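You operate a simulated robot arm through the tools that you are given. There is no shell and no other tool.

You are at the controls of a simulated two-armed robot. One attempt, no reset.

## Task
Put the grey data box on the top of the work bench away on the top of the rack case. Take the film roll from the top of the work bench and leave it on top of the short carton there. Take the green truss bar and leave it on the clear end of the packing bench. The order is free.

The check looks at the end state, three seconds after you hand in, the way a careful person would. Anything else that was tipped, shoved, dropped, spilled or broken makes it a failure.

## Robot
Two 7-joint arms with fingered hands on one trunk, on a base that moves. Base frame: it is fixed to the floor where the robot stands at the start and does not move with it; the origin is under the middle of the robot, x ahead of it, y to its left, z up. Units: mm, rad, N and s.
The left shoulder is at the start at [40, 146, 1129], the right one opposite. With the tool pointing down near the work surface each hand reaches from about 300 to 720 mm from the robot's upright axis, wherever it stands, measured 20 degrees to its own side. Places, roughly: clear end of the packing bench [-2300, -6200, 900]; film roll [-500, -1750, 1000]; green truss bar (41x20x5 cm) [-4200, -2100, 400]; grey data box [-250, -2000, 1000]; short carton [-500, -2000, 1000]; top of the rack case [1600, -3900, 1000]. Payload 4 kg a hand.
The tool frame of a hand sits at the grasp point between the pads (the TCP): z along the fingers, y along the line on which they close. The tips reach 26 mm beyond it. The gripper opens to 148 mm; its body begins 73 mm behind the TCP. The gripper is a hand of 3 fingers: y runs from the thumb to the fingers, the wrist lies at [0, 0, -224] in the tool frame, and closing takes about 1.5 s.
Orientation is told as [roll, pitch, yaw] about the base's x, y, z axes, in that order, counted from this pose: with the fingers straight down and closing along the base's y, the tool's x points along the base's -x, its y along +y and its z along -z.

## Interface
- The arms move only by the tool step_arm. It takes "left_moves", "right_moves" or both (then of equal length, played together; a hand with none holds still); each is a list that holds one entry, the list of rows, each a list of 7 numbers: the shift along the base's x, y, z in mm, then the turn, a rotation vector about the base's x, y, z in rad, then the finger opening in mm, from 0 to 148. In form: [[[dx, dy, dz, ax, ay, az, jaw], ...]]. A call has 1 to 20 rows; each row shifts and turns the commanded pose from where the row before left it. Each row takes 0.2 s and may step no farther than 50 mm and 0.15 rad from the row before; otherwise, or with a gripper value out of range, the whole call is refused. A pose out of reach is approached as far as the arm can. The call stops where the force on the tool passes 40 N (or 10 N more than at its start, if that is more) or the arm is blocked; 0.2 s more then pass. The fingers move at their own pace (about 108 mm/s each) and stop on an object; they squeeze with about 25 N. The grip force told is the motor's: it shows also when the fingers shut on nothing. Time passes only in rows, and 0.2 s behind the last, so rows that do not move let the fingers close. The reply holds the time, the measured pose of the TCP, the force on the tool along the base axes, the opening and the grip force, in the units named above and with some noise, with the torque about the TCP (base axes, N m) and any sound that the robot's microphone picked up, and new pictures: "show" is both (left out), scene, wrist or none (wrist: the cameras of the hands that moved).
- Cameras (640 x 400 px; columns grow to the right, rows downward): "scene" is now at [109.8, -6.8, 1372.3]; the picture's right is [-0.02, -1.00, 0.00], its down [-0.56, 0.01, -0.83] and it looks along [0.83, -0.02, -0.56] (base axes); focal length 263 px, centre (320, 200). "left" rides on the left gripper at [-68, -39, -90] in its tool frame; the picture's right is [0.50, -0.87, 0.00], its down [0.65, 0.38, -0.65] and it looks along [0.57, 0.33, 0.76] (tool axes); focal length 222 px, centre (320, 200). "right" rides on the right gripper at [68, -39, -90] in its tool frame; the picture's right is [0.50, 0.87, 0.00], its down [-0.66, 0.38, -0.65] and it looks along [-0.57, 0.33, 0.76] (tool axes); focal length 222 px, centre (320, 200). There is no depth. A picture from a camera that has moved, and an enlarged one, comes with that camera's place and axes in the base frame and with its lens. The place of the scene camera against the robot may be out by one fixed shift of up to 18 mm in any direction.
- move_column(by): moves the trunk up (or, below 0, down) by that many mm; the arms and the scene camera ride with it, the base frame stays. It gives what a move gives, with no picture.
- drive_base(legs): drives the robot by 1 to 6 legs, each [ahead, left, turn to the left] in mm, mm and rad, along the robot's own axes; the way and the turn of a leg run together, so that a leg with both is an arc; at most 1500 mm and 3.142 rad a leg. The arms and the cameras ride along, it lands a little off, and it stops where it bumps. It gives what a move gives, and a new picture of the scene camera.
- grasp_type(shape, hand): the hand has 3 fingers and takes this shape, open, in about a second: jaw (thumb against the fingers, like two jaws); tri (thumb and two fingers); tip (a fingertip pinch); poke (one finger out to press); point (the index stretched); flat (the hand flat); cup (the hand cupped); fist (a fist). The gripper value then closes the fingers along that shape, each until it touches; the sizes above hold for jaw. It gives what a move gives, with no picture.
- head_to(pan, tilt): turns the head with the scene camera to pan (to the left, within 1.501 rad either way) and tilt (down, from -0.506 to 1.204), counted from straight ahead of the robot. It gives what a move gives, and a new picture of the scene camera.
- zoom(camera, box): a new picture of the part [left, top, right, bottom] of that camera's present view, enlarged. No time passes.
- job_done(): hands the job in; it is judged then, once.

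Nothing tells you exact positions but the pictures and the camera data. Unless the task says otherwise, let go and move clear before handing in.

The tools are called after "Call:" as a command line: name --argument value ..., lists and objects as JSON in quotes. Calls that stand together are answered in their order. step_arm: Moves the arms, as the interface text tells. Its arguments: {"type":"object","properties":{"left_moves":{"type":"array"},"right_moves":{"type":"array"},"show":{"type":"string","enum":["both","scene","wrist","none"]}},"required":[]} The other tools are called the same way: move_column (by) moves the trunk up or down; grasp_type (shape, hand) gives the hand a shape; drive_base (legs) drives the base; head_to (pan, tilt) turns the head that bears the scene camera; zoom (camera, box) takes an enlarged picture of a part of a camera's view; job_done () hands the job in.

At the start:

```text
time: 0.0
left_eef_pos: [412.7, 182.3, 1175.7]
left_orientation: [0.001, 0.0, 0.001]
left_wrist_force: [0.9, 0.7, 0.0]
left_moment: [0.04, 0.0, 0.0]
left_finger_gap: 147.8
left_gripper_force: 0.1
left_shape: jaw
right_eef_pos: [339.3, -175.7, 1161.5]
right_orientation: [0.003, 0.001, -0.003]
right_wrist_force: [0.1, 0.4, 0.0]
right_moment: [0.03, 0.02, 0.0]
right_finger_gap: 147.8
right_gripper_force: 0.0
right_shape: jaw
trunk travel left (down, up): [-300.0, 206.0]
robot x, y, heading: [-0.6, 0.9, 0.001]
head pan, tilt (commanded): [-0.023, 0.592]
```

scene: 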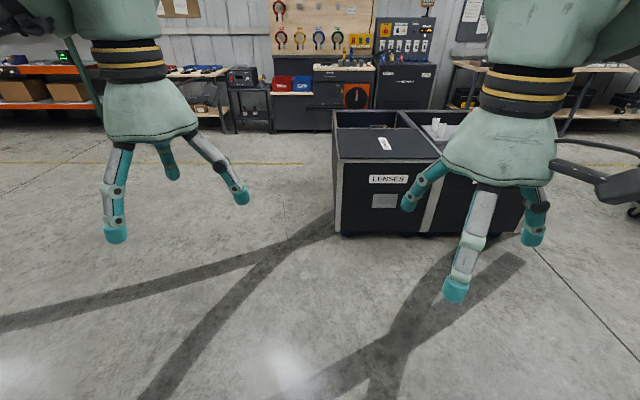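
right: 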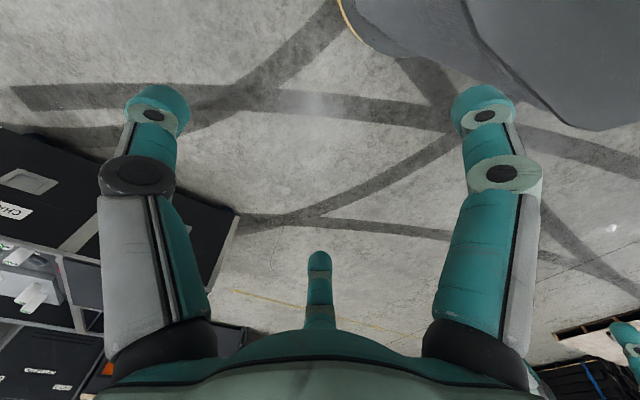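
left: 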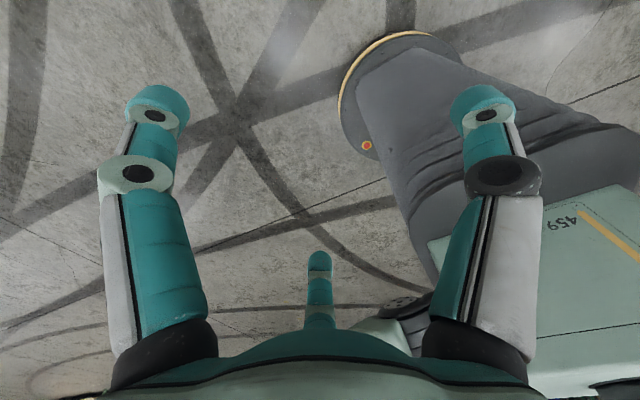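

I see a workshop: a road case ahead and benches along the far wall. The work bench with the box and roll should be to my right, slightly behind, so I'll turn the head to look there first.

Call:
head_to --pan -1.5 --tilt 0.35

Call:
head_to --pan -0.8 --tilt 0.2

Call:
head_to --pan 1.2 --tilt 0.3

```text
time: 1.6
left_eef_pos: [413.8, 181.1, 1175.2]
left_orientation: [0.0, 0.0, 0.002]
left_wrist_force: [0.2, 0.0, -0.5]
left_moment: [0.01, 0.02, -0.03]
left_finger_gap: 147.8
left_gripper_force: 0.0
left_shape: jaw
right_eef_pos: [337.6, -175.4, 1161.4]
right_orientation: [0.002, 0.003, -0.003]
right_wrist_force: [0.5, -0.5, -0.5]
right_moment: [-0.02, -0.02, 0.0]
right_finger_gap: 147.8
right_gripper_force: 0.0
right_shape: jaw
trunk travel left (down, up): [-300.0, 206.0]
robot x, y, heading: [-1.0, 0.7, -0.0]
head pan, tilt (commanded): [-1.499, 0.351]
camera scene: at [28.0, -97.7, 1394.3], right [-1.0, -0.07, 0.0], down [-0.03, 0.34, -0.94], along [0.07, -0.94, -0.34], focal length 263 px, centre (320, 200)
```

scene: 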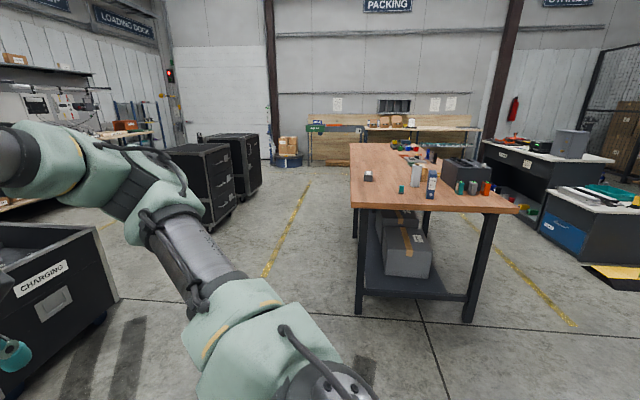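

```text
time: 2.6
left_eef_pos: [413.7, 182.0, 1174.9]
left_orientation: [0.001, 0.002, 0.002]
left_wrist_force: [-0.3, -0.7, 0.4]
left_moment: [0.02, -0.02, 0.0]
left_finger_gap: 147.9
left_gripper_force: 0.0
left_shape: jaw
right_eef_pos: [338.2, -176.2, 1161.5]
right_orientation: [0.002, 0.001, -0.002]
right_wrist_force: [0.2, -0.5, -0.5]
right_moment: [-0.01, -0.03, -0.02]
right_finger_gap: 147.9
right_gripper_force: 0.1
right_shape: jaw
trunk travel left (down, up): [-300.0, 206.0]
robot x, y, heading: [-1.8, -0.4, -0.003]
head pan, tilt (commanded): [-0.799, 0.201]
camera scene: at [86.1, -71.7, 1408.3], right [-0.72, -0.7, 0.0], down [-0.14, 0.14, -0.98], along [0.68, -0.7, -0.2], focal length 263 px, centre (320, 200)
```

scene: 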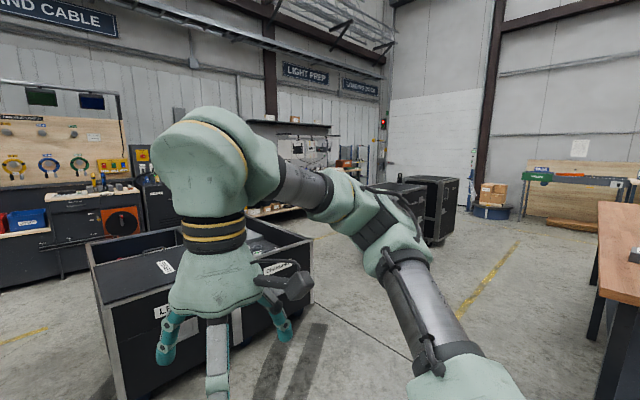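

```text
time: 4.6
left_eef_pos: [412.9, 181.7, 1175.4]
left_orientation: [-0.001, 0.0, 0.002]
left_wrist_force: [0.5, 0.0, 1.0]
left_moment: [0.03, 0.0, 0.0]
left_finger_gap: 148.0
left_gripper_force: 0.2
left_shape: jaw
right_eef_pos: [339.9, -175.6, 1161.3]
right_orientation: [0.002, 0.002, -0.002]
right_wrist_force: [0.3, -0.3, -0.1]
right_moment: [0.01, -0.01, 0.02]
right_finger_gap: 148.0
right_gripper_force: 0.1
right_shape: jaw
trunk travel left (down, up): [-300.0, 206.0]
robot x, y, heading: [6.0, 0.3, 0.0]
head pan, tilt (commanded): [1.201, 0.3]
camera scene: at [55.1, 82.2, 1399.1], right [0.93, -0.36, 0.0], down [-0.11, -0.28, -0.96], along [0.35, 0.89, -0.3], focal length 263 px, centre (320, 200)
```

scene: 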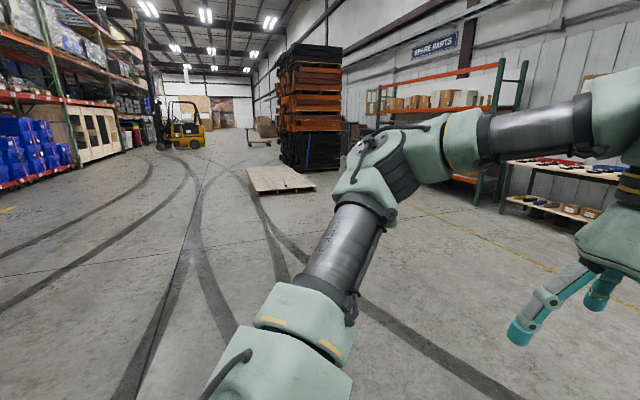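

The work bench with its wooden top lies to my right (base -y). I'll look back at it and enlarge the picture.

Call:
head_to --pan -1.5 --tilt 0.25

Call:
zoom --camera "scene" --box '[320, 80, 560, 230]'

Call:
zoom --camera "scene" --box '[460, 80, 640, 300]'

Call:
zoom --camera "scene" --box '[120, 80, 360, 230]'

```text
time: 7.0
left_eef_pos: [413.7, 182.6, 1175.7]
left_orientation: [0.0, 0.002, 0.001]
left_wrist_force: [-0.4, -0.2, -0.5]
left_moment: [0.0, 0.02, 0.02]
left_finger_gap: 148.0
left_gripper_force: 0.0
left_shape: jaw
right_eef_pos: [338.4, -176.0, 1160.8]
right_orientation: [0.002, 0.003, -0.002]
right_wrist_force: [0.2, 0.0, -0.3]
right_moment: [0.02, 0.03, -0.02]
right_finger_gap: 148.0
right_gripper_force: 0.1
right_shape: jaw
trunk travel left (down, up): [-300.0, 206.0]
robot x, y, heading: [1.4, -1.3, 0.004]
head pan, tilt (commanded): [-1.499, 0.25]
camera scene: at [28.0, -97.9, 1403.8], right [-1.0, -0.07, 0.0], down [-0.02, 0.25, -0.97], along [0.07, -0.97, -0.25], focal length 263 px, centre (320, 200)
```

scene: 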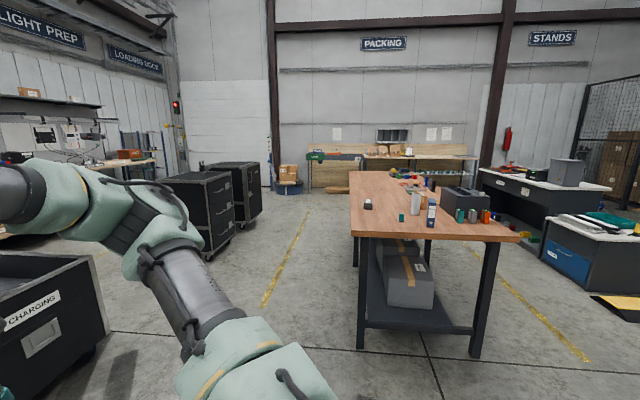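

```text
2.67 times, centred on (440, 155) of scene
camera zoom: at [28.0, -97.9, 1403.8], right [-1.0, -0.07, 0.0], down [-0.02, 0.25, -0.97], along [0.07, -0.97, -0.25], focal length 702 px, centre (0, 320)
```

zoom: 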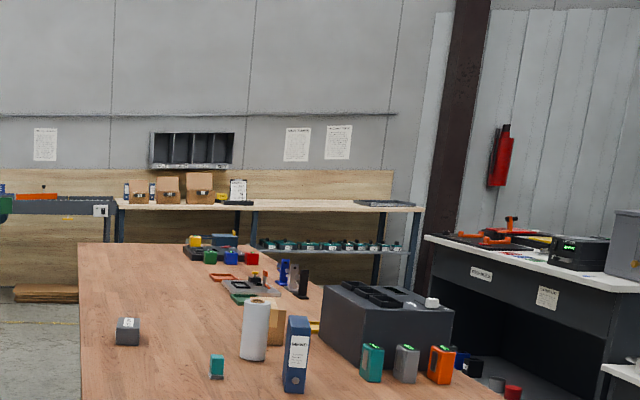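

```text
1.82 times, centred on (550, 190) of scene
camera zoom: at [28.0, -97.9, 1403.8], right [-1.0, -0.07, 0.0], down [-0.02, 0.25, -0.97], along [0.07, -0.97, -0.25], focal length 478 px, centre (-98, 218)
```

zoom: 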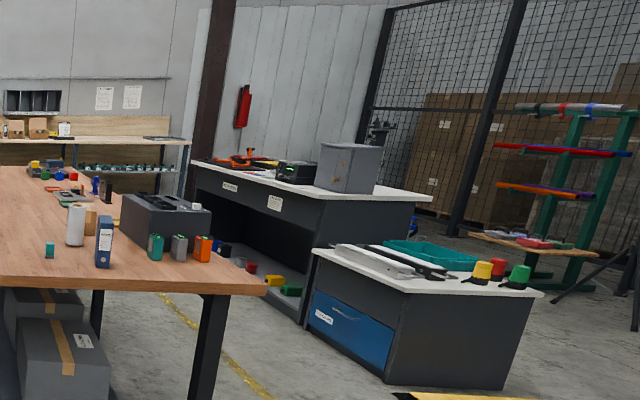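

```text
2.67 times, centred on (240, 155) of scene
camera zoom: at [28.0, -97.9, 1403.8], right [-1.0, -0.07, 0.0], down [-0.02, 0.25, -0.97], along [0.07, -0.97, -0.25], focal length 702 px, centre (533, 320)
```

zoom: 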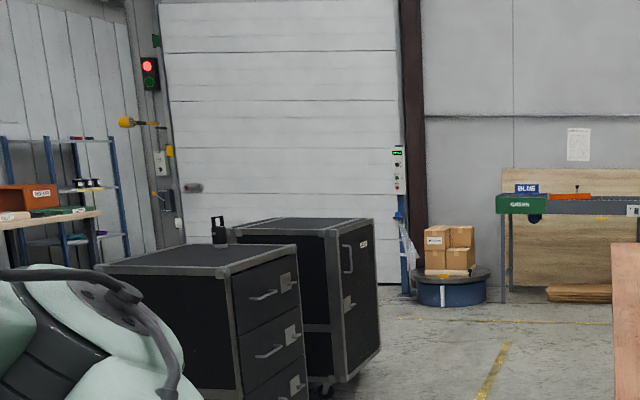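

The small grey labelled box is near the bench's left edge, the white roll stands in front of a small brown carton. I'll look down at my own base to judge how near to the bench I can stand.

Call:
head_to --pan 0.0 --tilt 1.2

Call:
head_to --pan -1.5 --tilt 1.2

Call:
zoom --camera "left" --box '[0, 0, 640, 400]'

```text
time: 8.6
left_eef_pos: [413.8, 181.8, 1175.1]
left_orientation: [0.0, -0.002, 0.002]
left_wrist_force: [0.6, -0.5, 0.8]
left_moment: [-0.01, 0.0, 0.04]
left_finger_gap: 147.6
left_gripper_force: 0.1
left_shape: jaw
right_eef_pos: [339.3, -176.7, 1161.5]
right_orientation: [0.002, 0.002, -0.002]
right_wrist_force: [0.1, 0.8, 0.4]
right_moment: [0.01, 0.01, 0.0]
right_finger_gap: 147.8
right_gripper_force: 0.0
right_shape: jaw
trunk travel left (down, up): [-300.0, 206.0]
robot x, y, heading: [-1.6, -3.7, 0.006]
head pan, tilt (commanded): [0.0, 1.201]
camera scene: at [77.2, -4.9, 1327.0], right [0.0, -1.0, 0.0], down [-0.93, 0.0, -0.36], along [0.36, 0.0, -0.93], focal length 263 px, centre (320, 200)
```

scene: 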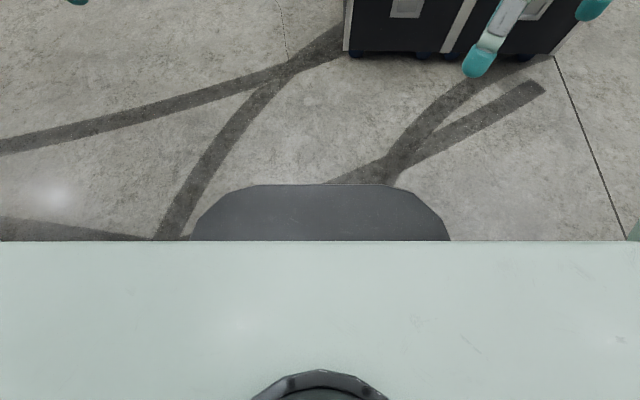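

```text
time: 10.2
left_eef_pos: [412.3, 182.5, 1176.5]
left_orientation: [-0.001, -0.001, 0.002]
left_wrist_force: [0.6, 0.4, 0.3]
left_moment: [0.02, 0.0, -0.04]
left_finger_gap: 147.8
left_gripper_force: 0.0
left_shape: jaw
right_eef_pos: [338.8, -175.8, 1161.5]
right_orientation: [0.001, 0.003, -0.001]
right_wrist_force: [-0.6, 0.5, 0.1]
right_moment: [0.0, 0.03, 0.04]
right_finger_gap: 147.7
right_gripper_force: 0.0
right_shape: jaw
trunk travel left (down, up): [-300.0, 206.0]
robot x, y, heading: [0.5, -0.6, 0.001]
head pan, tilt (commanded): [-1.499, 1.201]
camera scene: at [25.3, -60.6, 1327.0], right [-1.0, -0.07, 0.0], down [-0.07, 0.93, -0.36], along [0.03, -0.36, -0.93], focal length 263 px, centre (320, 200)
```

scene: 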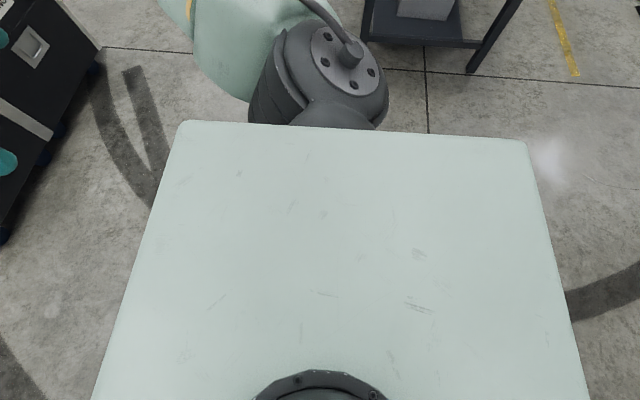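

```text
1.00 times, centred on (320, 200) of left (not enlarged: the box is as wide or as high as the picture)
camera zoom: at [481.5, 142.7, 1265.0], right [-0.5, -0.87, 0.0], down [-0.66, 0.38, 0.65], along [-0.57, 0.33, -0.76], focal length 222 px, centre (320, 200)
```

zoom: 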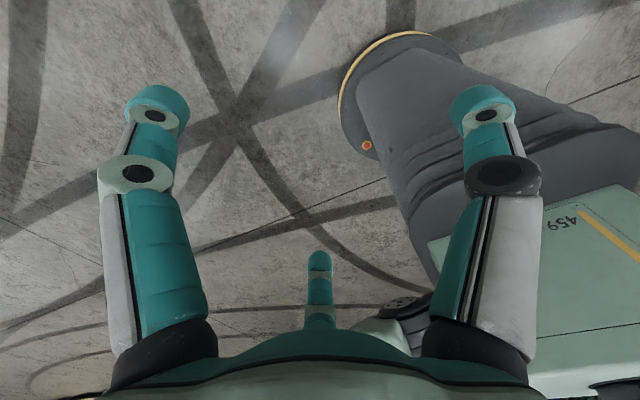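

My base is about 250 mm in radius, and the bench spans roughly x -920..-50 with its near end at y≈-1430. I'll drive to the bench's left (+x) side and face it (heading π), stopping well clear of the edge first.

Call:
drive_base --legs '[[500, -900, 0], [0, 0, 1.571], [0, 0, 1.571]]'

Call:
head_to --pan 0.8 --tilt 0.4

```text
time: 23.1
left_eef_pos: [73.2, -1081.6, 1175.8]
left_orientation: [0.0, 0.0, 3.115]
left_wrist_force: [-0.1, -0.6, 0.8]
left_moment: [0.01, 0.02, 0.02]
left_finger_gap: 147.8
left_gripper_force: 0.1
left_shape: jaw
right_eef_pos: [158.2, -725.2, 1161.7]
right_orientation: [0.001, 0.001, 3.113]
right_wrist_force: [-0.6, 0.0, -0.4]
right_moment: [-0.01, -0.02, -0.03]
right_finger_gap: 147.9
right_gripper_force: 0.1
right_shape: jaw
trunk travel left (down, up): [-300.0, 206.0]
robot x, y, heading: [490.0, -908.1, 3.111]
head pan, tilt (commanded): [-1.499, 1.201]
camera scene: at [469.6, -859.6, 1327.0], right [1.0, 0.04, 0.0], down [0.04, -0.93, -0.36], along [-0.02, 0.36, -0.93], focal length 263 px, centre (320, 200)
```

scene: 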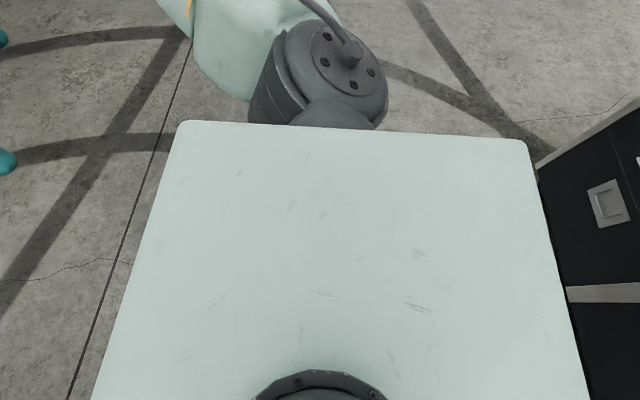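

```text
time: 25.2
left_eef_pos: [72.7, -1082.4, 1175.6]
left_orientation: [0.0, -0.001, 3.115]
left_wrist_force: [0.7, 0.0, 0.0]
left_moment: [0.02, 0.01, 0.04]
left_finger_gap: 147.9
left_gripper_force: 0.1
left_shape: jaw
right_eef_pos: [157.8, -725.9, 1161.6]
right_orientation: [0.003, 0.003, 3.113]
right_wrist_force: [0.0, 0.1, 0.1]
right_moment: [-0.02, 0.01, 0.01]
right_finger_gap: 147.6
right_gripper_force: 0.0
right_shape: jaw
trunk travel left (down, up): [-300.0, 206.0]
robot x, y, heading: [493.9, -910.4, 3.115]
head pan, tilt (commanded): [0.799, 0.4]
camera scene: at [405.6, -980.1, 1389.8], right [-0.7, 0.72, 0.0], down [0.28, 0.27, -0.92], along [-0.66, -0.64, -0.39], focal length 263 px, centre (320, 200)
```

scene: 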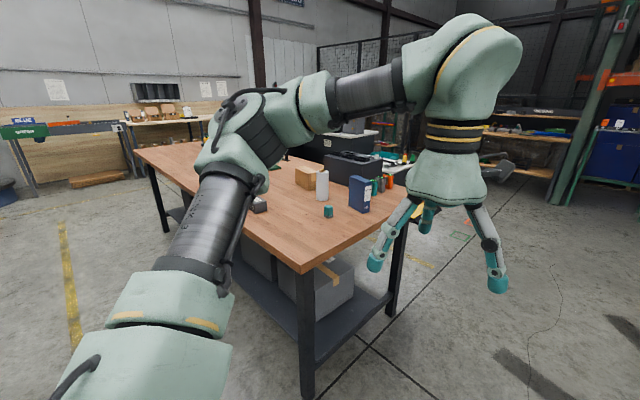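

The near bench corner is at about (-40, -1450); roll, carton and grey box are visible beyond it. I'll slide along the bench's side to y≈-1850.

Call:
drive_base --legs '[[0, 0, 0.027], [0, 930, 0]]'

Call:
head_to --pan 0.0 --tilt 0.5

```text
time: 30.5
left_eef_pos: [69.7, -2017.4, 1175.0]
left_orientation: [-0.002, -0.001, 3.13]
left_wrist_force: [-0.4, -0.7, 0.2]
left_moment: [-0.01, 0.06, 0.0]
left_finger_gap: 147.8
left_gripper_force: 0.0
left_shape: jaw
right_eef_pos: [149.6, -1660.3, 1161.7]
right_orientation: [0.002, 0.001, 3.127]
right_wrist_force: [-0.3, -0.7, 0.5]
right_moment: [0.01, -0.01, -0.02]
right_finger_gap: 147.8
right_gripper_force: 0.1
right_shape: jaw
trunk travel left (down, up): [-300.0, 206.0]
robot x, y, heading: [489.6, -1841.9, 3.129]
head pan, tilt (commanded): [0.799, 0.4]
camera scene: at [400.7, -1910.8, 1389.8], right [-0.71, 0.71, 0.0], down [0.28, 0.28, -0.92], along [-0.65, -0.65, -0.39], focal length 263 px, centre (320, 200)
```

scene: 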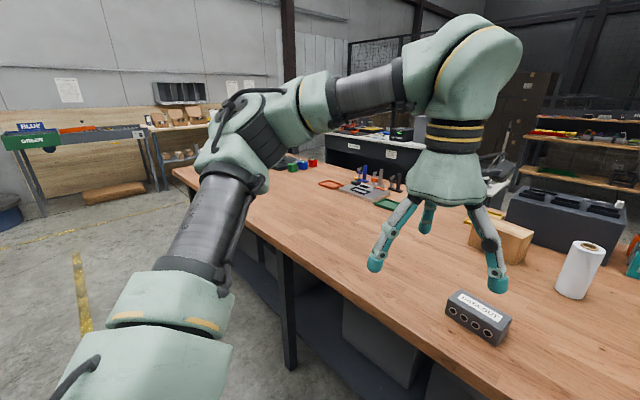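

```text
time: 31.6
left_eef_pos: [70.0, -2017.8, 1174.9]
left_orientation: [-0.001, 0.0, 3.129]
left_wrist_force: [-0.5, 0.2, -0.3]
left_moment: [0.05, -0.01, 0.0]
left_finger_gap: 147.8
left_gripper_force: 0.1
left_shape: jaw
right_eef_pos: [149.0, -1661.2, 1161.3]
right_orientation: [0.002, 0.001, 3.127]
right_wrist_force: [-0.9, 0.1, 1.2]
right_moment: [-0.01, -0.01, 0.02]
right_finger_gap: 147.9
right_gripper_force: 0.0
right_shape: jaw
trunk travel left (down, up): [-300.0, 206.0]
robot x, y, heading: [488.4, -1840.9, 3.126]
head pan, tilt (commanded): [0.0, 0.499]
camera scene: at [375.2, -1844.5, 1380.7], right [0.01, 1.0, 0.0], down [0.48, -0.01, -0.88], along [-0.88, 0.01, -0.48], focal length 263 px, centre (320, 200)
```

scene: 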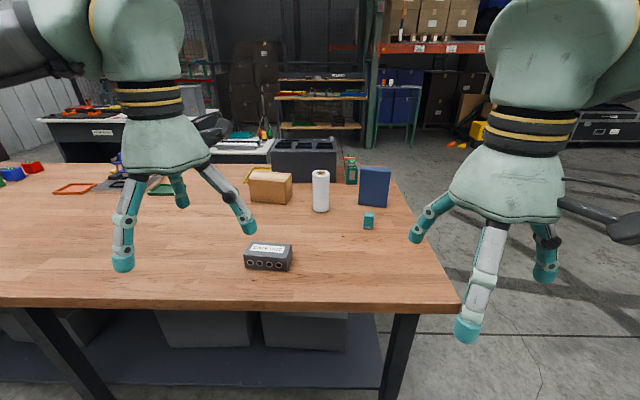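

Call:
zoom --camera "scene" --box '[220, 150, 420, 275]'

```text
3.20 times, centred on (320, 212) of scene
camera zoom: at [375.2, -1844.5, 1380.7], right [0.01, 1.0, 0.0], down [0.48, -0.01, -0.88], along [-0.88, 0.01, -0.48], focal length 842 px, centre (320, 160)
```

zoom: 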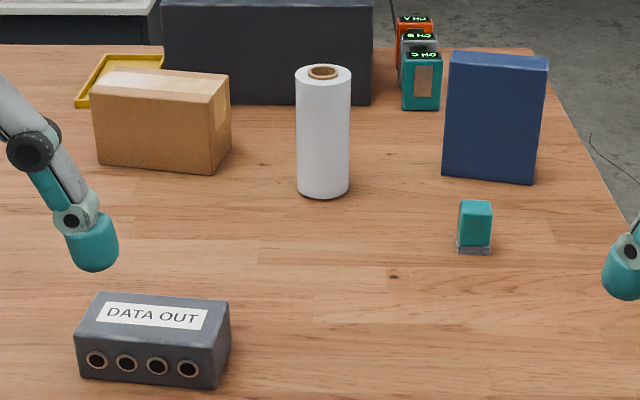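

The DATA OUT box is the near grey one at about (-170, -1975); the white film roll stands at about (-480, -1833), the brown carton at about (-555, -2027), bench top near z≈880. I'll move up close to the bench edge (x≈-45).

Call:
drive_base --legs '[[230, -30, 0.012]]'

Call:
head_to --pan 0.0 --tilt 0.7

Call:
zoom --camera "left" --box '[0, 0, 640, 400]'

Call:
zoom --camera "right" --box '[0, 0, 640, 400]'

```text
time: 33.4
left_eef_pos: [-156.1, -1990.0, 1175.3]
left_orientation: [-0.004, 0.001, 3.141]
left_wrist_force: [-1.0, 0.6, 1.0]
left_moment: [0.02, 0.0, 0.02]
left_finger_gap: 148.1
left_gripper_force: 0.1
left_shape: jaw
right_eef_pos: [-81.0, -1632.5, 1162.0]
right_orientation: [0.003, 0.0, 3.14]
right_wrist_force: [0.4, -1.0, -0.5]
right_moment: [0.03, 0.0, -0.04]
right_finger_gap: 147.7
right_gripper_force: 0.0
right_shape: jaw
trunk travel left (down, up): [-300.0, 206.0]
robot x, y, heading: [256.9, -1805.9, 3.143]
head pan, tilt (commanded): [0.0, 0.499]
camera scene: at [147.5, -1813.7, 1380.7], right [0.0, 1.0, 0.0], down [0.48, 0.0, -0.88], along [-0.88, 0.0, -0.48], focal length 263 px, centre (320, 200)
```

scene: 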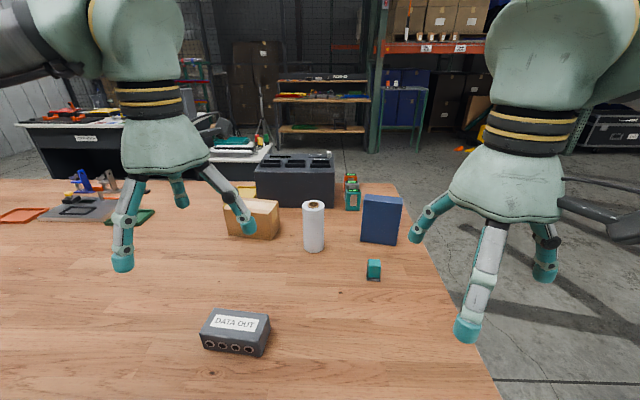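

```text
time: 34.1
left_eef_pos: [-157.6, -1990.1, 1174.8]
left_orientation: [0.001, 0.003, 3.138]
left_wrist_force: [0.3, -0.5, 0.6]
left_moment: [0.01, -0.04, -0.04]
left_finger_gap: 147.7
left_gripper_force: 0.0
left_shape: jaw
right_eef_pos: [-82.6, -1632.4, 1160.7]
right_orientation: [0.003, 0.001, 3.138]
right_wrist_force: [0.3, -0.2, -0.6]
right_moment: [0.0, 0.0, 0.0]
right_finger_gap: 147.8
right_gripper_force: 0.0
right_shape: jaw
trunk travel left (down, up): [-300.0, 206.0]
robot x, y, heading: [256.6, -1809.3, 3.137]
head pan, tilt (commanded): [0.0, 0.7]
camera scene: at [152.0, -1813.6, 1362.9], right [0.0, 1.0, 0.0], down [0.64, 0.0, -0.76], along [-0.76, 0.0, -0.64], focal length 263 px, centre (320, 200)
```

scene: 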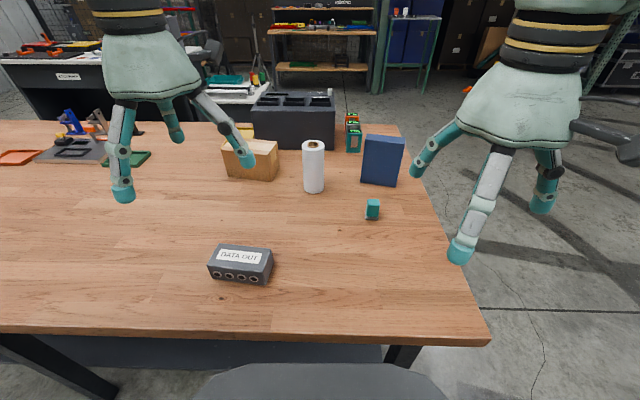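

```text
1.00 times, centred on (320, 200) of left (not enlarged: the box is as wide or as high as the picture)
camera zoom: at [-224.1, -1951.8, 1264.8], right [0.5, 0.87, 0.0], down [0.65, -0.38, 0.65], along [0.57, -0.33, -0.76], focal length 222 px, centre (320, 200)
```

zoom: 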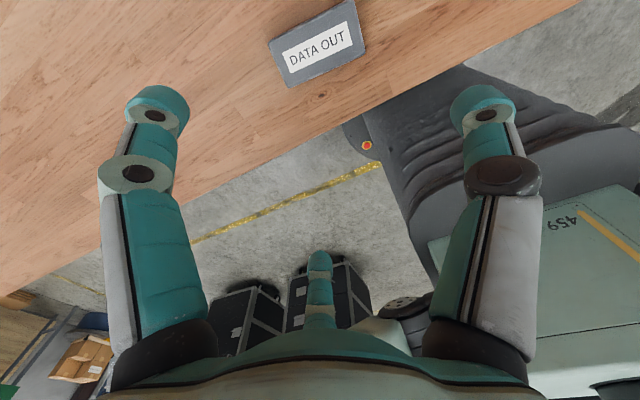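

```text
1.00 times, centred on (320, 200) of right (not enlarged: the box is as wide or as high as the picture)
camera zoom: at [-14.6, -1593.9, 1252.3], right [0.5, -0.87, 0.0], down [-0.66, -0.37, 0.65], along [-0.57, -0.33, -0.76], focal length 222 px, centre (320, 200)
```

zoom: 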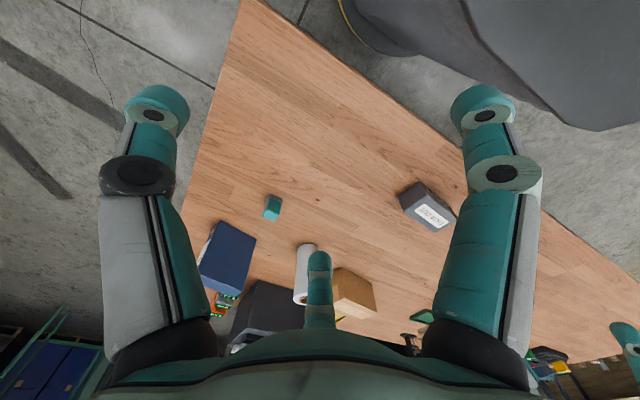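

I now want accurate positions by matching the pictures of both wrist cameras, so I'm enlarging the objects in each.

Call:
zoom --camera "left" --box '[240, 0, 400, 100]'

Call:
zoom --camera "right" --box '[360, 150, 520, 250]'

Call:
zoom --camera "right" --box '[180, 180, 420, 330]'

Call:
zoom --camera "scene" --box '[190, 120, 430, 290]'

```text
4.00 times, centred on (320, 50) of left
camera zoom: at [-224.1, -1951.8, 1264.8], right [0.5, 0.87, 0.0], down [0.65, -0.38, 0.65], along [0.57, -0.33, -0.76], focal length 888 px, centre (320, 800)
```

zoom: 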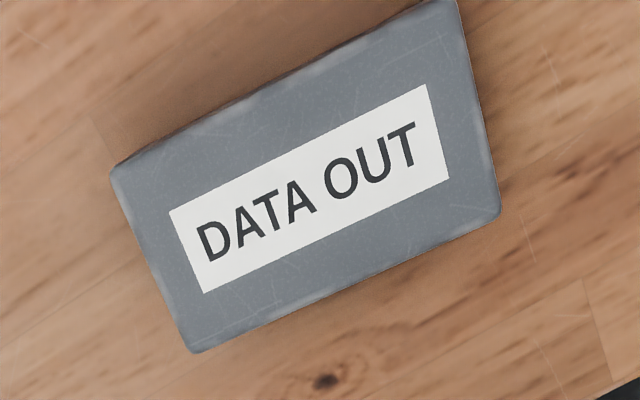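

```text
4.00 times, centred on (440, 200) of right
camera zoom: at [-14.6, -1593.9, 1252.3], right [0.5, -0.87, 0.0], down [-0.66, -0.37, 0.65], along [-0.57, -0.33, -0.76], focal length 888 px, centre (-160, 200)
```

zoom: 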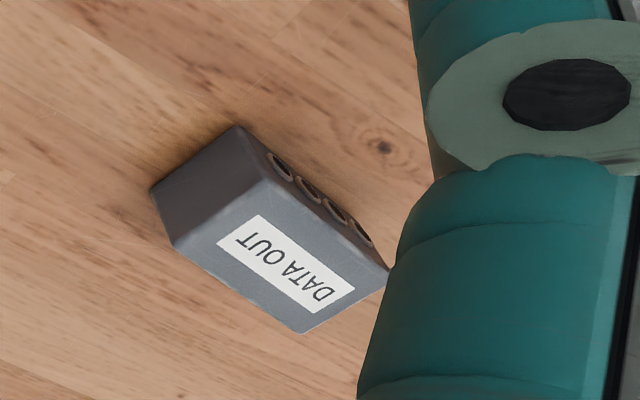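

```text
2.67 times, centred on (300, 255) of right
camera zoom: at [-14.6, -1593.9, 1252.3], right [0.5, -0.87, 0.0], down [-0.66, -0.37, 0.65], along [-0.57, -0.33, -0.76], focal length 592 px, centre (373, 53)
```

zoom: 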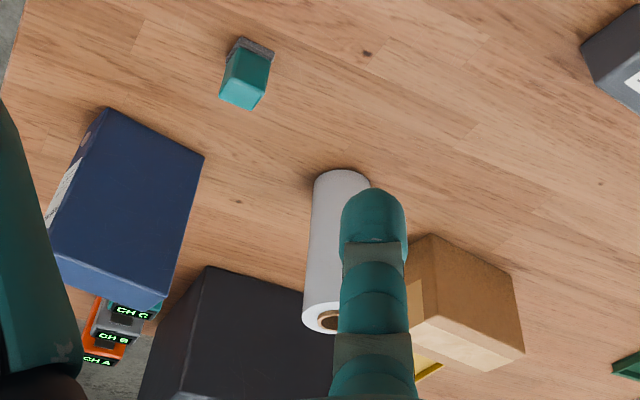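

```text
2.35 times, centred on (310, 205) of scene
camera zoom: at [152.0, -1813.6, 1362.9], right [0.0, 1.0, 0.0], down [0.64, 0.0, -0.76], along [-0.76, 0.0, -0.64], focal length 619 px, centre (344, 188)
```

zoom: 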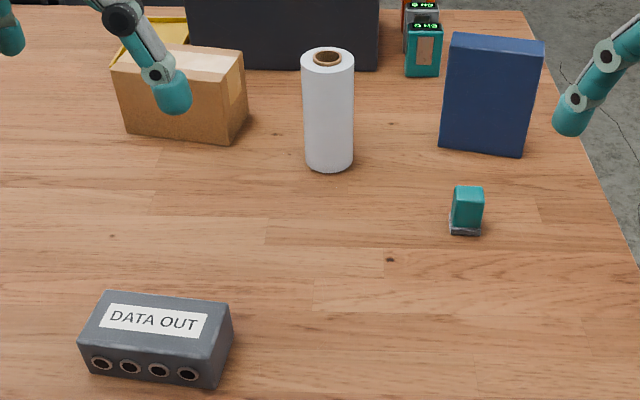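

The wrist cameras agree: DATA OUT box top centre is near (-189, -1975, 910), its top about 116 x 58 mm; the roll is near (-497, -1821) with its top at about z=1000; bench top ≈ 862. Next I'll test how the fingers close in the air.

Call:
step_arm --left_moves '[[[0, 0, 0, 0, 0, 0, 60], [0, 0, 0, 0, 0, 0, 60], [0, 0, 0, 0, 0, 0, 60], [0, 0, 0, 0, 0, 0, 60], [0, 0, 0, 0, 0, 0, 60]]]' --show "both"

Call:
step_arm --left_moves '[[[0, 0, 0, 0, 0, 0, 148], [0, 0, 0, 0, 0, 0, 148], [0, 0, 0, 0, 0, 0, 148], [0, 0, 0, 0, 0, 0, 148], [0, 0, 0, 0, 0, 0, 148]]]' --show "none"

```text
time: 35.3
left_eef_pos: [-156.8, -1989.9, 1176.2]
left_orientation: [0.0, 0.001, 3.14]
left_wrist_force: [-0.2, 0.0, 0.7]
left_moment: [0.0, -0.01, 0.0]
left_finger_gap: 60.5
left_gripper_force: 0.0
left_shape: jaw
right_eef_pos: [-80.4, -1632.2, 1161.9]
right_orientation: [0.002, 0.003, 3.137]
right_wrist_force: [-0.2, -0.8, 0.1]
right_moment: [-0.03, 0.02, -0.02]
right_finger_gap: 147.8
right_gripper_force: 0.1
right_shape: jaw
trunk travel left (down, up): [-300.0, 206.0]
robot x, y, heading: [256.0, -1810.5, 3.142]
head pan, tilt (commanded): [0.0, 0.7]
camera scene: at [152.7, -1813.6, 1362.9], right [0.0, 1.0, 0.0], down [0.64, 0.0, -0.76], along [-0.76, 0.0, -0.64], focal length 263 px, centre (320, 200)
camera left: at [-223.5, -1951.9, 1265.2], right [0.5, 0.87, 0.0], down [0.65, -0.38, 0.65], along [0.57, -0.33, -0.76], focal length 222 px, centre (320, 200)
```

scene: 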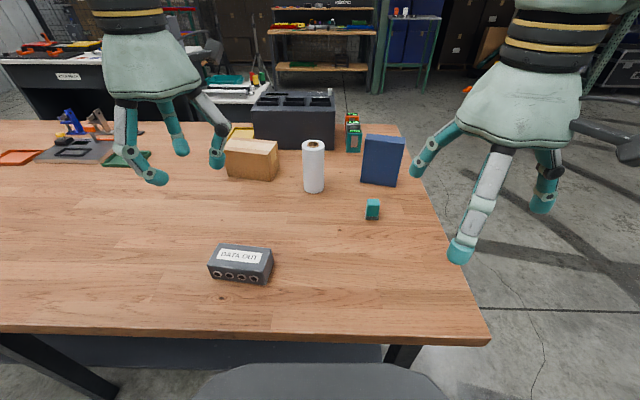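
left: 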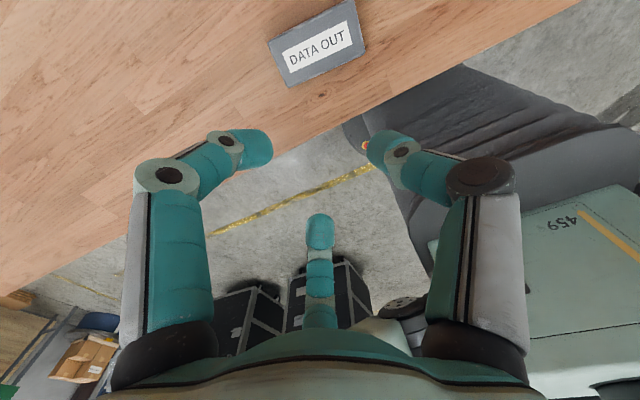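

```text
time: 36.5
left_eef_pos: [-157.0, -1990.5, 1176.0]
left_orientation: [-0.001, -0.001, 3.14]
left_wrist_force: [1.1, 0.0, 0.1]
left_moment: [-0.01, -0.01, 0.0]
left_finger_gap: 147.9
left_gripper_force: 0.1
left_shape: jaw
right_eef_pos: [-81.3, -1630.9, 1160.9]
right_orientation: [0.002, 0.003, 3.14]
right_wrist_force: [-0.2, 0.8, -0.7]
right_moment: [0.0, -0.01, -0.01]
right_finger_gap: 147.9
right_gripper_force: 0.0
right_shape: jaw
trunk travel left (down, up): [-300.0, 206.0]
robot x, y, heading: [253.0, -1809.7, 3.141]
head pan, tilt (commanded): [0.0, 0.7]
```

The fingers close towards the tool axis from three sides. I'll try the other hand shapes in the air to see which suits a side grip on the roll.

Call:
grasp_type --hand "left" --shape "tip"

Call:
zoom --camera "left" --box '[0, 0, 640, 400]'

Call:
grasp_type --hand "right" --shape "tri"

Call:
zoom --camera "right" --box '[0, 0, 640, 400]'

Call:
zoom --camera "scene" --box '[0, 0, 640, 400]'

```text
time: 37.4
left_eef_pos: [-156.4, -1990.3, 1175.0]
left_orientation: [0.0, -0.001, 3.14]
left_wrist_force: [0.2, 0.1, -0.3]
left_moment: [-0.01, 0.03, 0.0]
left_finger_gap: 148.2
left_gripper_force: 0.0
left_shape: tip
right_eef_pos: [-80.7, -1633.5, 1161.0]
right_orientation: [0.0, 0.001, 3.137]
right_wrist_force: [-0.2, 0.4, -0.6]
right_moment: [0.02, -0.03, 0.02]
right_finger_gap: 148.0
right_gripper_force: 0.1
right_shape: jaw
trunk travel left (down, up): [-300.0, 206.0]
robot x, y, heading: [259.7, -1810.0, 3.141]
head pan, tilt (commanded): [0.0, 0.7]
```

```text
1.00 times, centred on (320, 200) of left (not enlarged: the box is as wide or as high as the picture)
camera zoom: at [-223.4, -1951.9, 1265.2], right [0.5, 0.87, 0.0], down [0.65, -0.38, 0.65], along [0.57, -0.33, -0.76], focal length 222 px, centre (320, 200)
```

zoom: 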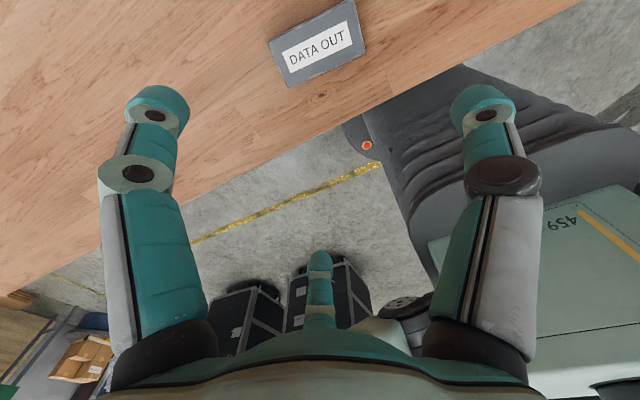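

```text
time: 38.3
left_eef_pos: [-155.8, -1990.4, 1175.8]
left_orientation: [-0.001, 0.0, 3.138]
left_wrist_force: [0.6, 0.0, 0.6]
left_moment: [0.0, 0.01, 0.0]
left_finger_gap: 148.1
left_gripper_force: 0.1
left_shape: tip
right_eef_pos: [-81.4, -1633.1, 1161.3]
right_orientation: [0.001, 0.001, 3.138]
right_wrist_force: [0.3, -0.3, 0.2]
right_moment: [-0.02, 0.02, 0.04]
right_finger_gap: 147.9
right_gripper_force: 0.2
right_shape: tri
trunk travel left (down, up): [-300.0, 206.0]
robot x, y, heading: [258.2, -1808.9, 3.137]
head pan, tilt (commanded): [0.0, 0.7]
```

```text
1.00 times, centred on (320, 200) of right (not enlarged: the box is as wide or as high as the picture)
camera zoom: at [-14.0, -1594.0, 1252.5], right [0.5, -0.87, 0.0], down [-0.66, -0.37, 0.65], along [-0.57, -0.33, -0.76], focal length 222 px, centre (320, 200)
```

zoom: 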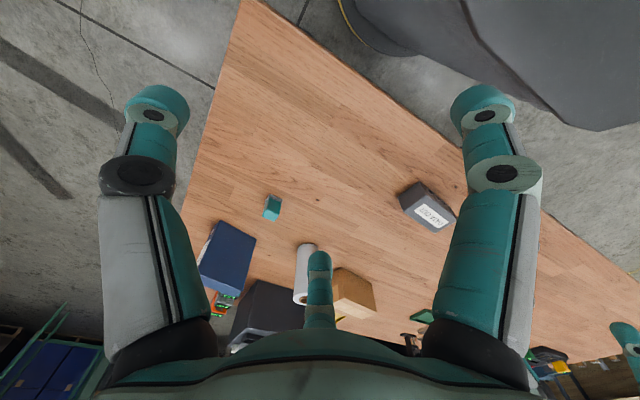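

```text
1.00 times, centred on (320, 200) of scene (not enlarged: the box is as wide or as high as the picture)
camera zoom: at [152.7, -1813.6, 1362.9], right [0.0, 1.0, 0.0], down [0.64, 0.0, -0.76], along [-0.76, 0.0, -0.64], focal length 263 px, centre (320, 200)
```

zoom: 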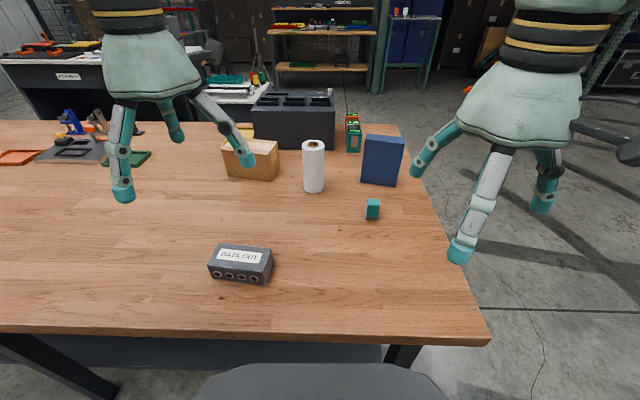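

All shapes look the same when open; I'll close "tip" (left) and "tri" (right) part-way to see the difference.

Call:
step_arm --left_moves '[[[0, 0, 0, 0, 0, 0, 50], [0, 0, 0, 0, 0, 0, 50], [0, 0, 0, 0, 0, 0, 50], [0, 0, 0, 0, 0, 0, 50], [0, 0, 0, 0, 0, 0, 50]]]' --right_moves '[[[0, 0, 0, 0, 0, 0, 50], [0, 0, 0, 0, 0, 0, 50], [0, 0, 0, 0, 0, 0, 50], [0, 0, 0, 0, 0, 0, 50], [0, 0, 0, 0, 0, 0, 50]]]' --show "both"

```text
time: 39.5
left_eef_pos: [-155.9, -1990.8, 1174.9]
left_orientation: [0.0, 0.0, 3.139]
left_wrist_force: [-0.1, 0.1, -0.6]
left_moment: [-0.01, 0.02, -0.03]
left_finger_gap: 50.6
left_gripper_force: 0.1
left_shape: tip
right_eef_pos: [-80.9, -1632.2, 1161.6]
right_orientation: [0.003, 0.003, 3.138]
right_wrist_force: [0.7, 0.2, -0.1]
right_moment: [-0.01, -0.02, 0.02]
right_finger_gap: 50.4
right_gripper_force: 0.0
right_shape: tri
trunk travel left (down, up): [-300.0, 206.0]
robot x, y, heading: [256.3, -1808.9, 3.143]
head pan, tilt (commanded): [0.0, 0.7]
camera scene: at [152.7, -1813.6, 1362.9], right [0.0, 1.0, 0.0], down [0.64, 0.0, -0.76], along [-0.76, 0.0, -0.64], focal length 263 px, centre (320, 200)
camera right: at [-14.0, -1594.0, 1252.5], right [0.5, -0.87, 0.0], down [-0.66, -0.37, 0.65], along [-0.57, -0.33, -0.76], focal length 222 px, centre (320, 200)
camera left: at [-223.4, -1951.9, 1265.2], right [0.5, 0.87, 0.0], down [0.65, -0.38, 0.65], along [0.57, -0.33, -0.76], focal length 222 px, centre (320, 200)
```

scene: 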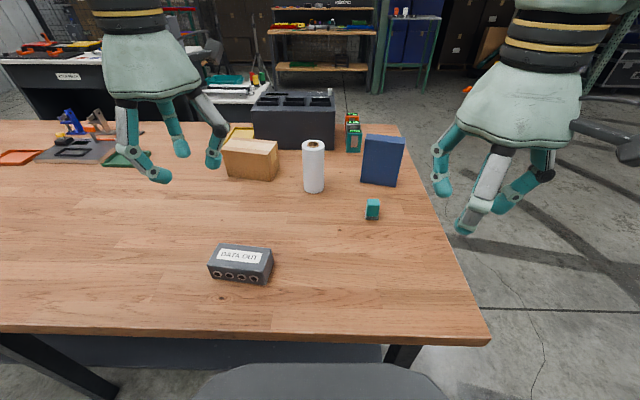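
right: 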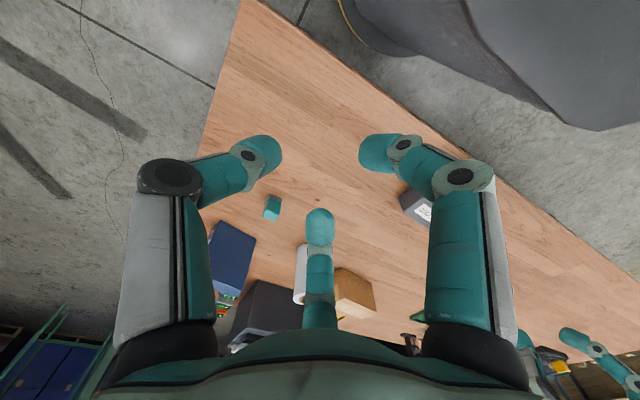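
left: 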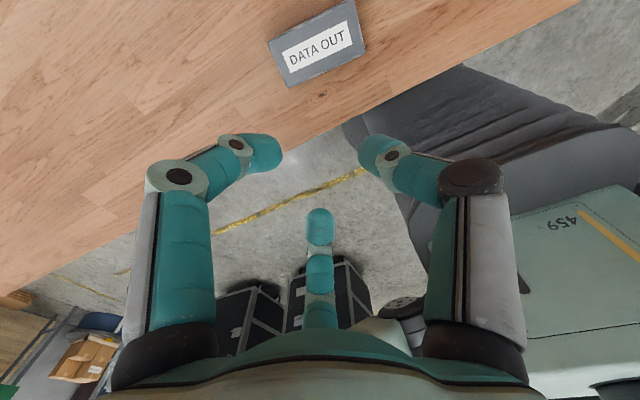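

All shapes close towards the centre from three sides, so I'll grip the roll with the hand nearly level, thumb over its top and the two fingers on its sides. I'll set both hands to jaw, swing the right hand aside, and turn the left hand by +90° in yaw while moving forward.

Call:
grasp_type --hand "left" --shape "jaw"

Call:
grasp_type --hand "right" --shape "jaw"

Call:
step_arm --left_moves '[[[-12, 10, 0, 0, 0, 0.131, 148], [-12, 10, 0, 0, 0, 0.131, 148], [-12, 10, 0, 0, 0, 0.131, 148], [-12, 10, 0, 0, 0, 0.131, 148], [-12, 10, 0, 0, 0, 0.131, 148], [-12, 10, 0, 0, 0, 0.131, 148], [-12, 10, 0, 0, 0, 0.131, 148], [-12, 10, 0, 0, 0, 0.131, 148], [-12, 10, 0, 0, 0, 0.131, 148], [-12, 10, 0, 0, 0, 0.131, 148], [-12, 10, 0, 0, 0, 0.131, 148], [-12, 10, 0, 0, 0, 0.131, 148]]]' --right_moves '[[[10, 15, 0, 0, 0, 0, 148], [10, 15, 0, 0, 0, 0, 148], [10, 15, 0, 0, 0, 0, 148], [10, 15, 0, 0, 0, 0, 148], [10, 15, 0, 0, 0, 0, 148], [10, 15, 0, 0, 0, 0, 148], [0, 0, 0, 0, 0, 0, 148], [0, 0, 0, 0, 0, 0, 148], [0, 0, 0, 0, 0, 0, 148], [0, 0, 0, 0, 0, 0, 148], [0, 0, 0, 0, 0, 0, 148], [0, 0, 0, 0, 0, 0, 148]]]' --show "both"

```text
time: 40.4
left_eef_pos: [-155.8, -1990.1, 1175.9]
left_orientation: [0.001, 0.0, 3.14]
left_wrist_force: [0.9, 0.1, -0.3]
left_moment: [-0.02, -0.01, 0.02]
left_finger_gap: 147.8
left_gripper_force: 0.2
left_shape: jaw
right_eef_pos: [-81.7, -1632.0, 1161.3]
right_orientation: [0.002, 0.001, 3.138]
right_wrist_force: [-0.5, 0.2, 1.3]
right_moment: [0.05, 0.04, 0.01]
right_finger_gap: 50.6
right_gripper_force: 0.1
right_shape: tri
trunk travel left (down, up): [-300.0, 206.0]
robot x, y, heading: [258.5, -1810.1, 3.135]
head pan, tilt (commanded): [0.0, 0.7]
```

```text
time: 41.3
left_eef_pos: [-156.6, -1990.8, 1174.5]
left_orientation: [0.001, -0.001, 3.138]
left_wrist_force: [-0.4, -0.1, 0.2]
left_moment: [0.0, -0.02, 0.01]
left_finger_gap: 147.7
left_gripper_force: 0.1
left_shape: jaw
right_eef_pos: [-81.6, -1631.6, 1161.4]
right_orientation: [0.004, 0.002, 3.138]
right_wrist_force: [-0.9, 0.2, 0.0]
right_moment: [0.02, -0.01, 0.01]
right_finger_gap: 148.0
right_gripper_force: 0.0
right_shape: jaw
trunk travel left (down, up): [-300.0, 206.0]
robot x, y, heading: [258.0, -1807.6, 3.14]
head pan, tilt (commanded): [0.0, 0.7]
```

```text
time: 43.9
left_eef_pos: [-301.2, -1869.5, 1175.6]
left_orientation: [0.0, 0.0, -1.568]
left_wrist_force: [0.4, 0.3, -0.2]
left_moment: [0.0, 0.0, -0.03]
left_finger_gap: 148.0
left_gripper_force: 0.0
left_shape: jaw
right_eef_pos: [-20.6, -1541.9, 1161.3]
right_orientation: [0.002, 0.001, 3.138]
right_wrist_force: [0.2, 1.1, 0.9]
right_moment: [-0.02, -0.04, 0.01]
right_finger_gap: 147.8
right_gripper_force: 0.1
right_shape: jaw
trunk travel left (down, up): [-300.0, 206.0]
robot x, y, heading: [257.5, -1811.3, 3.141]
head pan, tilt (commanded): [0.0, 0.7]
camera scene: at [152.3, -1812.7, 1362.9], right [0.0, 1.0, 0.0], down [0.64, 0.0, -0.76], along [-0.76, 0.0, -0.64], focal length 263 px, centre (320, 200)
camera right: at [45.8, -1503.1, 1252.6], right [0.5, -0.87, 0.0], down [-0.66, -0.37, 0.65], along [-0.57, -0.33, -0.76], focal length 222 px, centre (320, 200)
camera left: at [-339.1, -1937.4, 1265.0], right [-0.87, 0.5, 0.0], down [0.38, 0.66, 0.65], along [0.32, 0.57, -0.76], focal length 222 px, centre (320, 200)
```

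scene: 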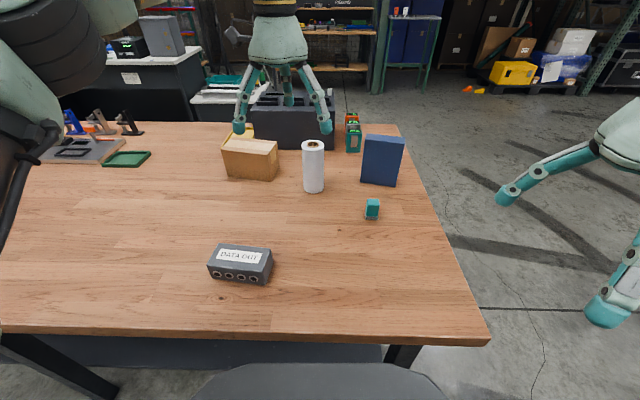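
right: 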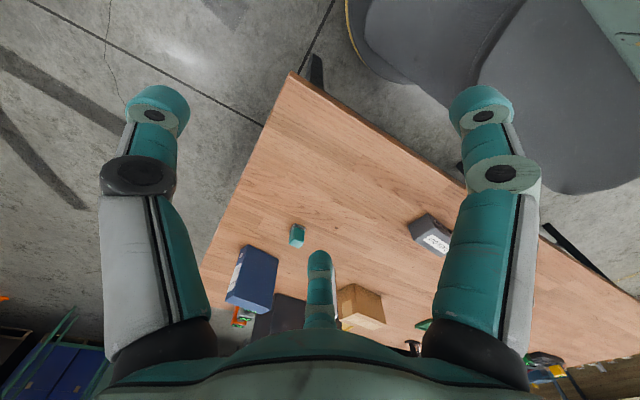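
left: 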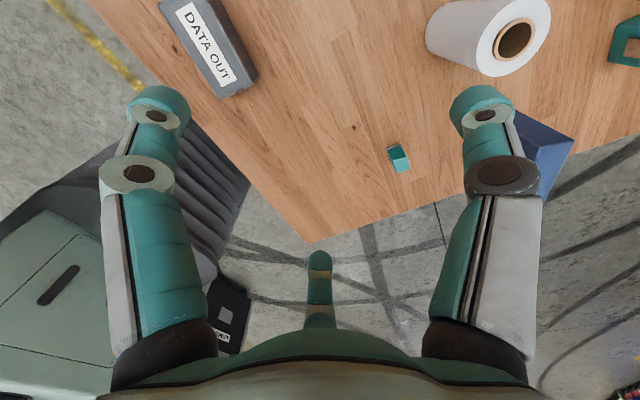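

The turn worked and the left camera confirms the roll's top centre at about (-493, -1822, 1000). Now I'll pitch the left hand forward by 75°, staying above and in front of the roll.

Call:
step_arm --left_moves '[[[-8, 5, -4, 0, 0.1454, 0, 148], [-8, 5, -4, 0, 0.1454, 0, 148], [-8, 5, -4, 0, 0.1454, 0, 148], [-8, 5, -4, 0, 0.1454, 0, 148], [-8, 5, -4, 0, 0.1454, 0, 148], [-8, 5, -4, 0, 0.1454, 0, 148], [-8, 5, -4, 0, 0.1454, 0, 148], [-8, 6, -4, 0, 0.1454, 0, 148], [-8, 6, -4, 0, 0.1454, 0, 148]]]' --show "both"

```text
time: 45.9
left_eef_pos: [-369.4, -1820.0, 1141.2]
left_orientation: [-1.312, -0.004, -1.575]
left_wrist_force: [1.2, 0.6, 0.6]
left_moment: [-0.01, 0.0, 0.02]
left_finger_gap: 147.9
left_gripper_force: 0.1
left_shape: jaw
right_eef_pos: [-19.9, -1539.7, 1161.1]
right_orientation: [0.008, -0.002, 3.137]
right_wrist_force: [-0.1, -0.4, 0.9]
right_moment: [-0.02, 0.02, -0.02]
right_finger_gap: 148.0
right_gripper_force: 0.0
right_shape: jaw
trunk travel left (down, up): [-300.0, 206.0]
robot x, y, heading: [254.3, -1807.3, 3.14]
head pan, tilt (commanded): [0.0, 0.7]
camera scene: at [154.9, -1810.2, 1363.2], right [0.0, 1.0, 0.0], down [0.64, 0.0, -0.77], along [-0.77, 0.0, -0.64], focal length 263 px, centre (320, 200)
camera left: at [-292.5, -1887.6, 1201.3], right [-0.22, 0.5, 0.84], down [0.73, 0.65, -0.2], along [-0.65, 0.57, -0.51], focal length 222 px, centre (320, 200)
```

scene: 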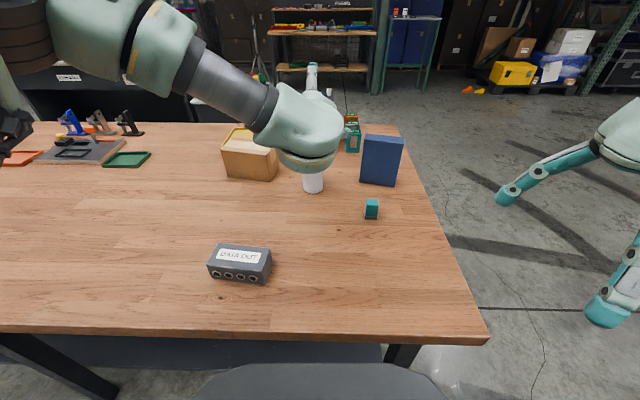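
left: 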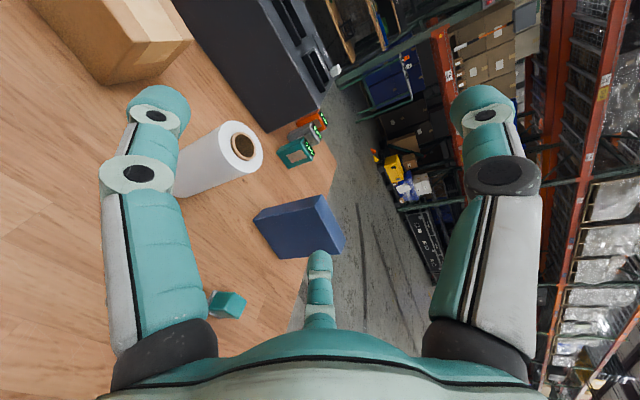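

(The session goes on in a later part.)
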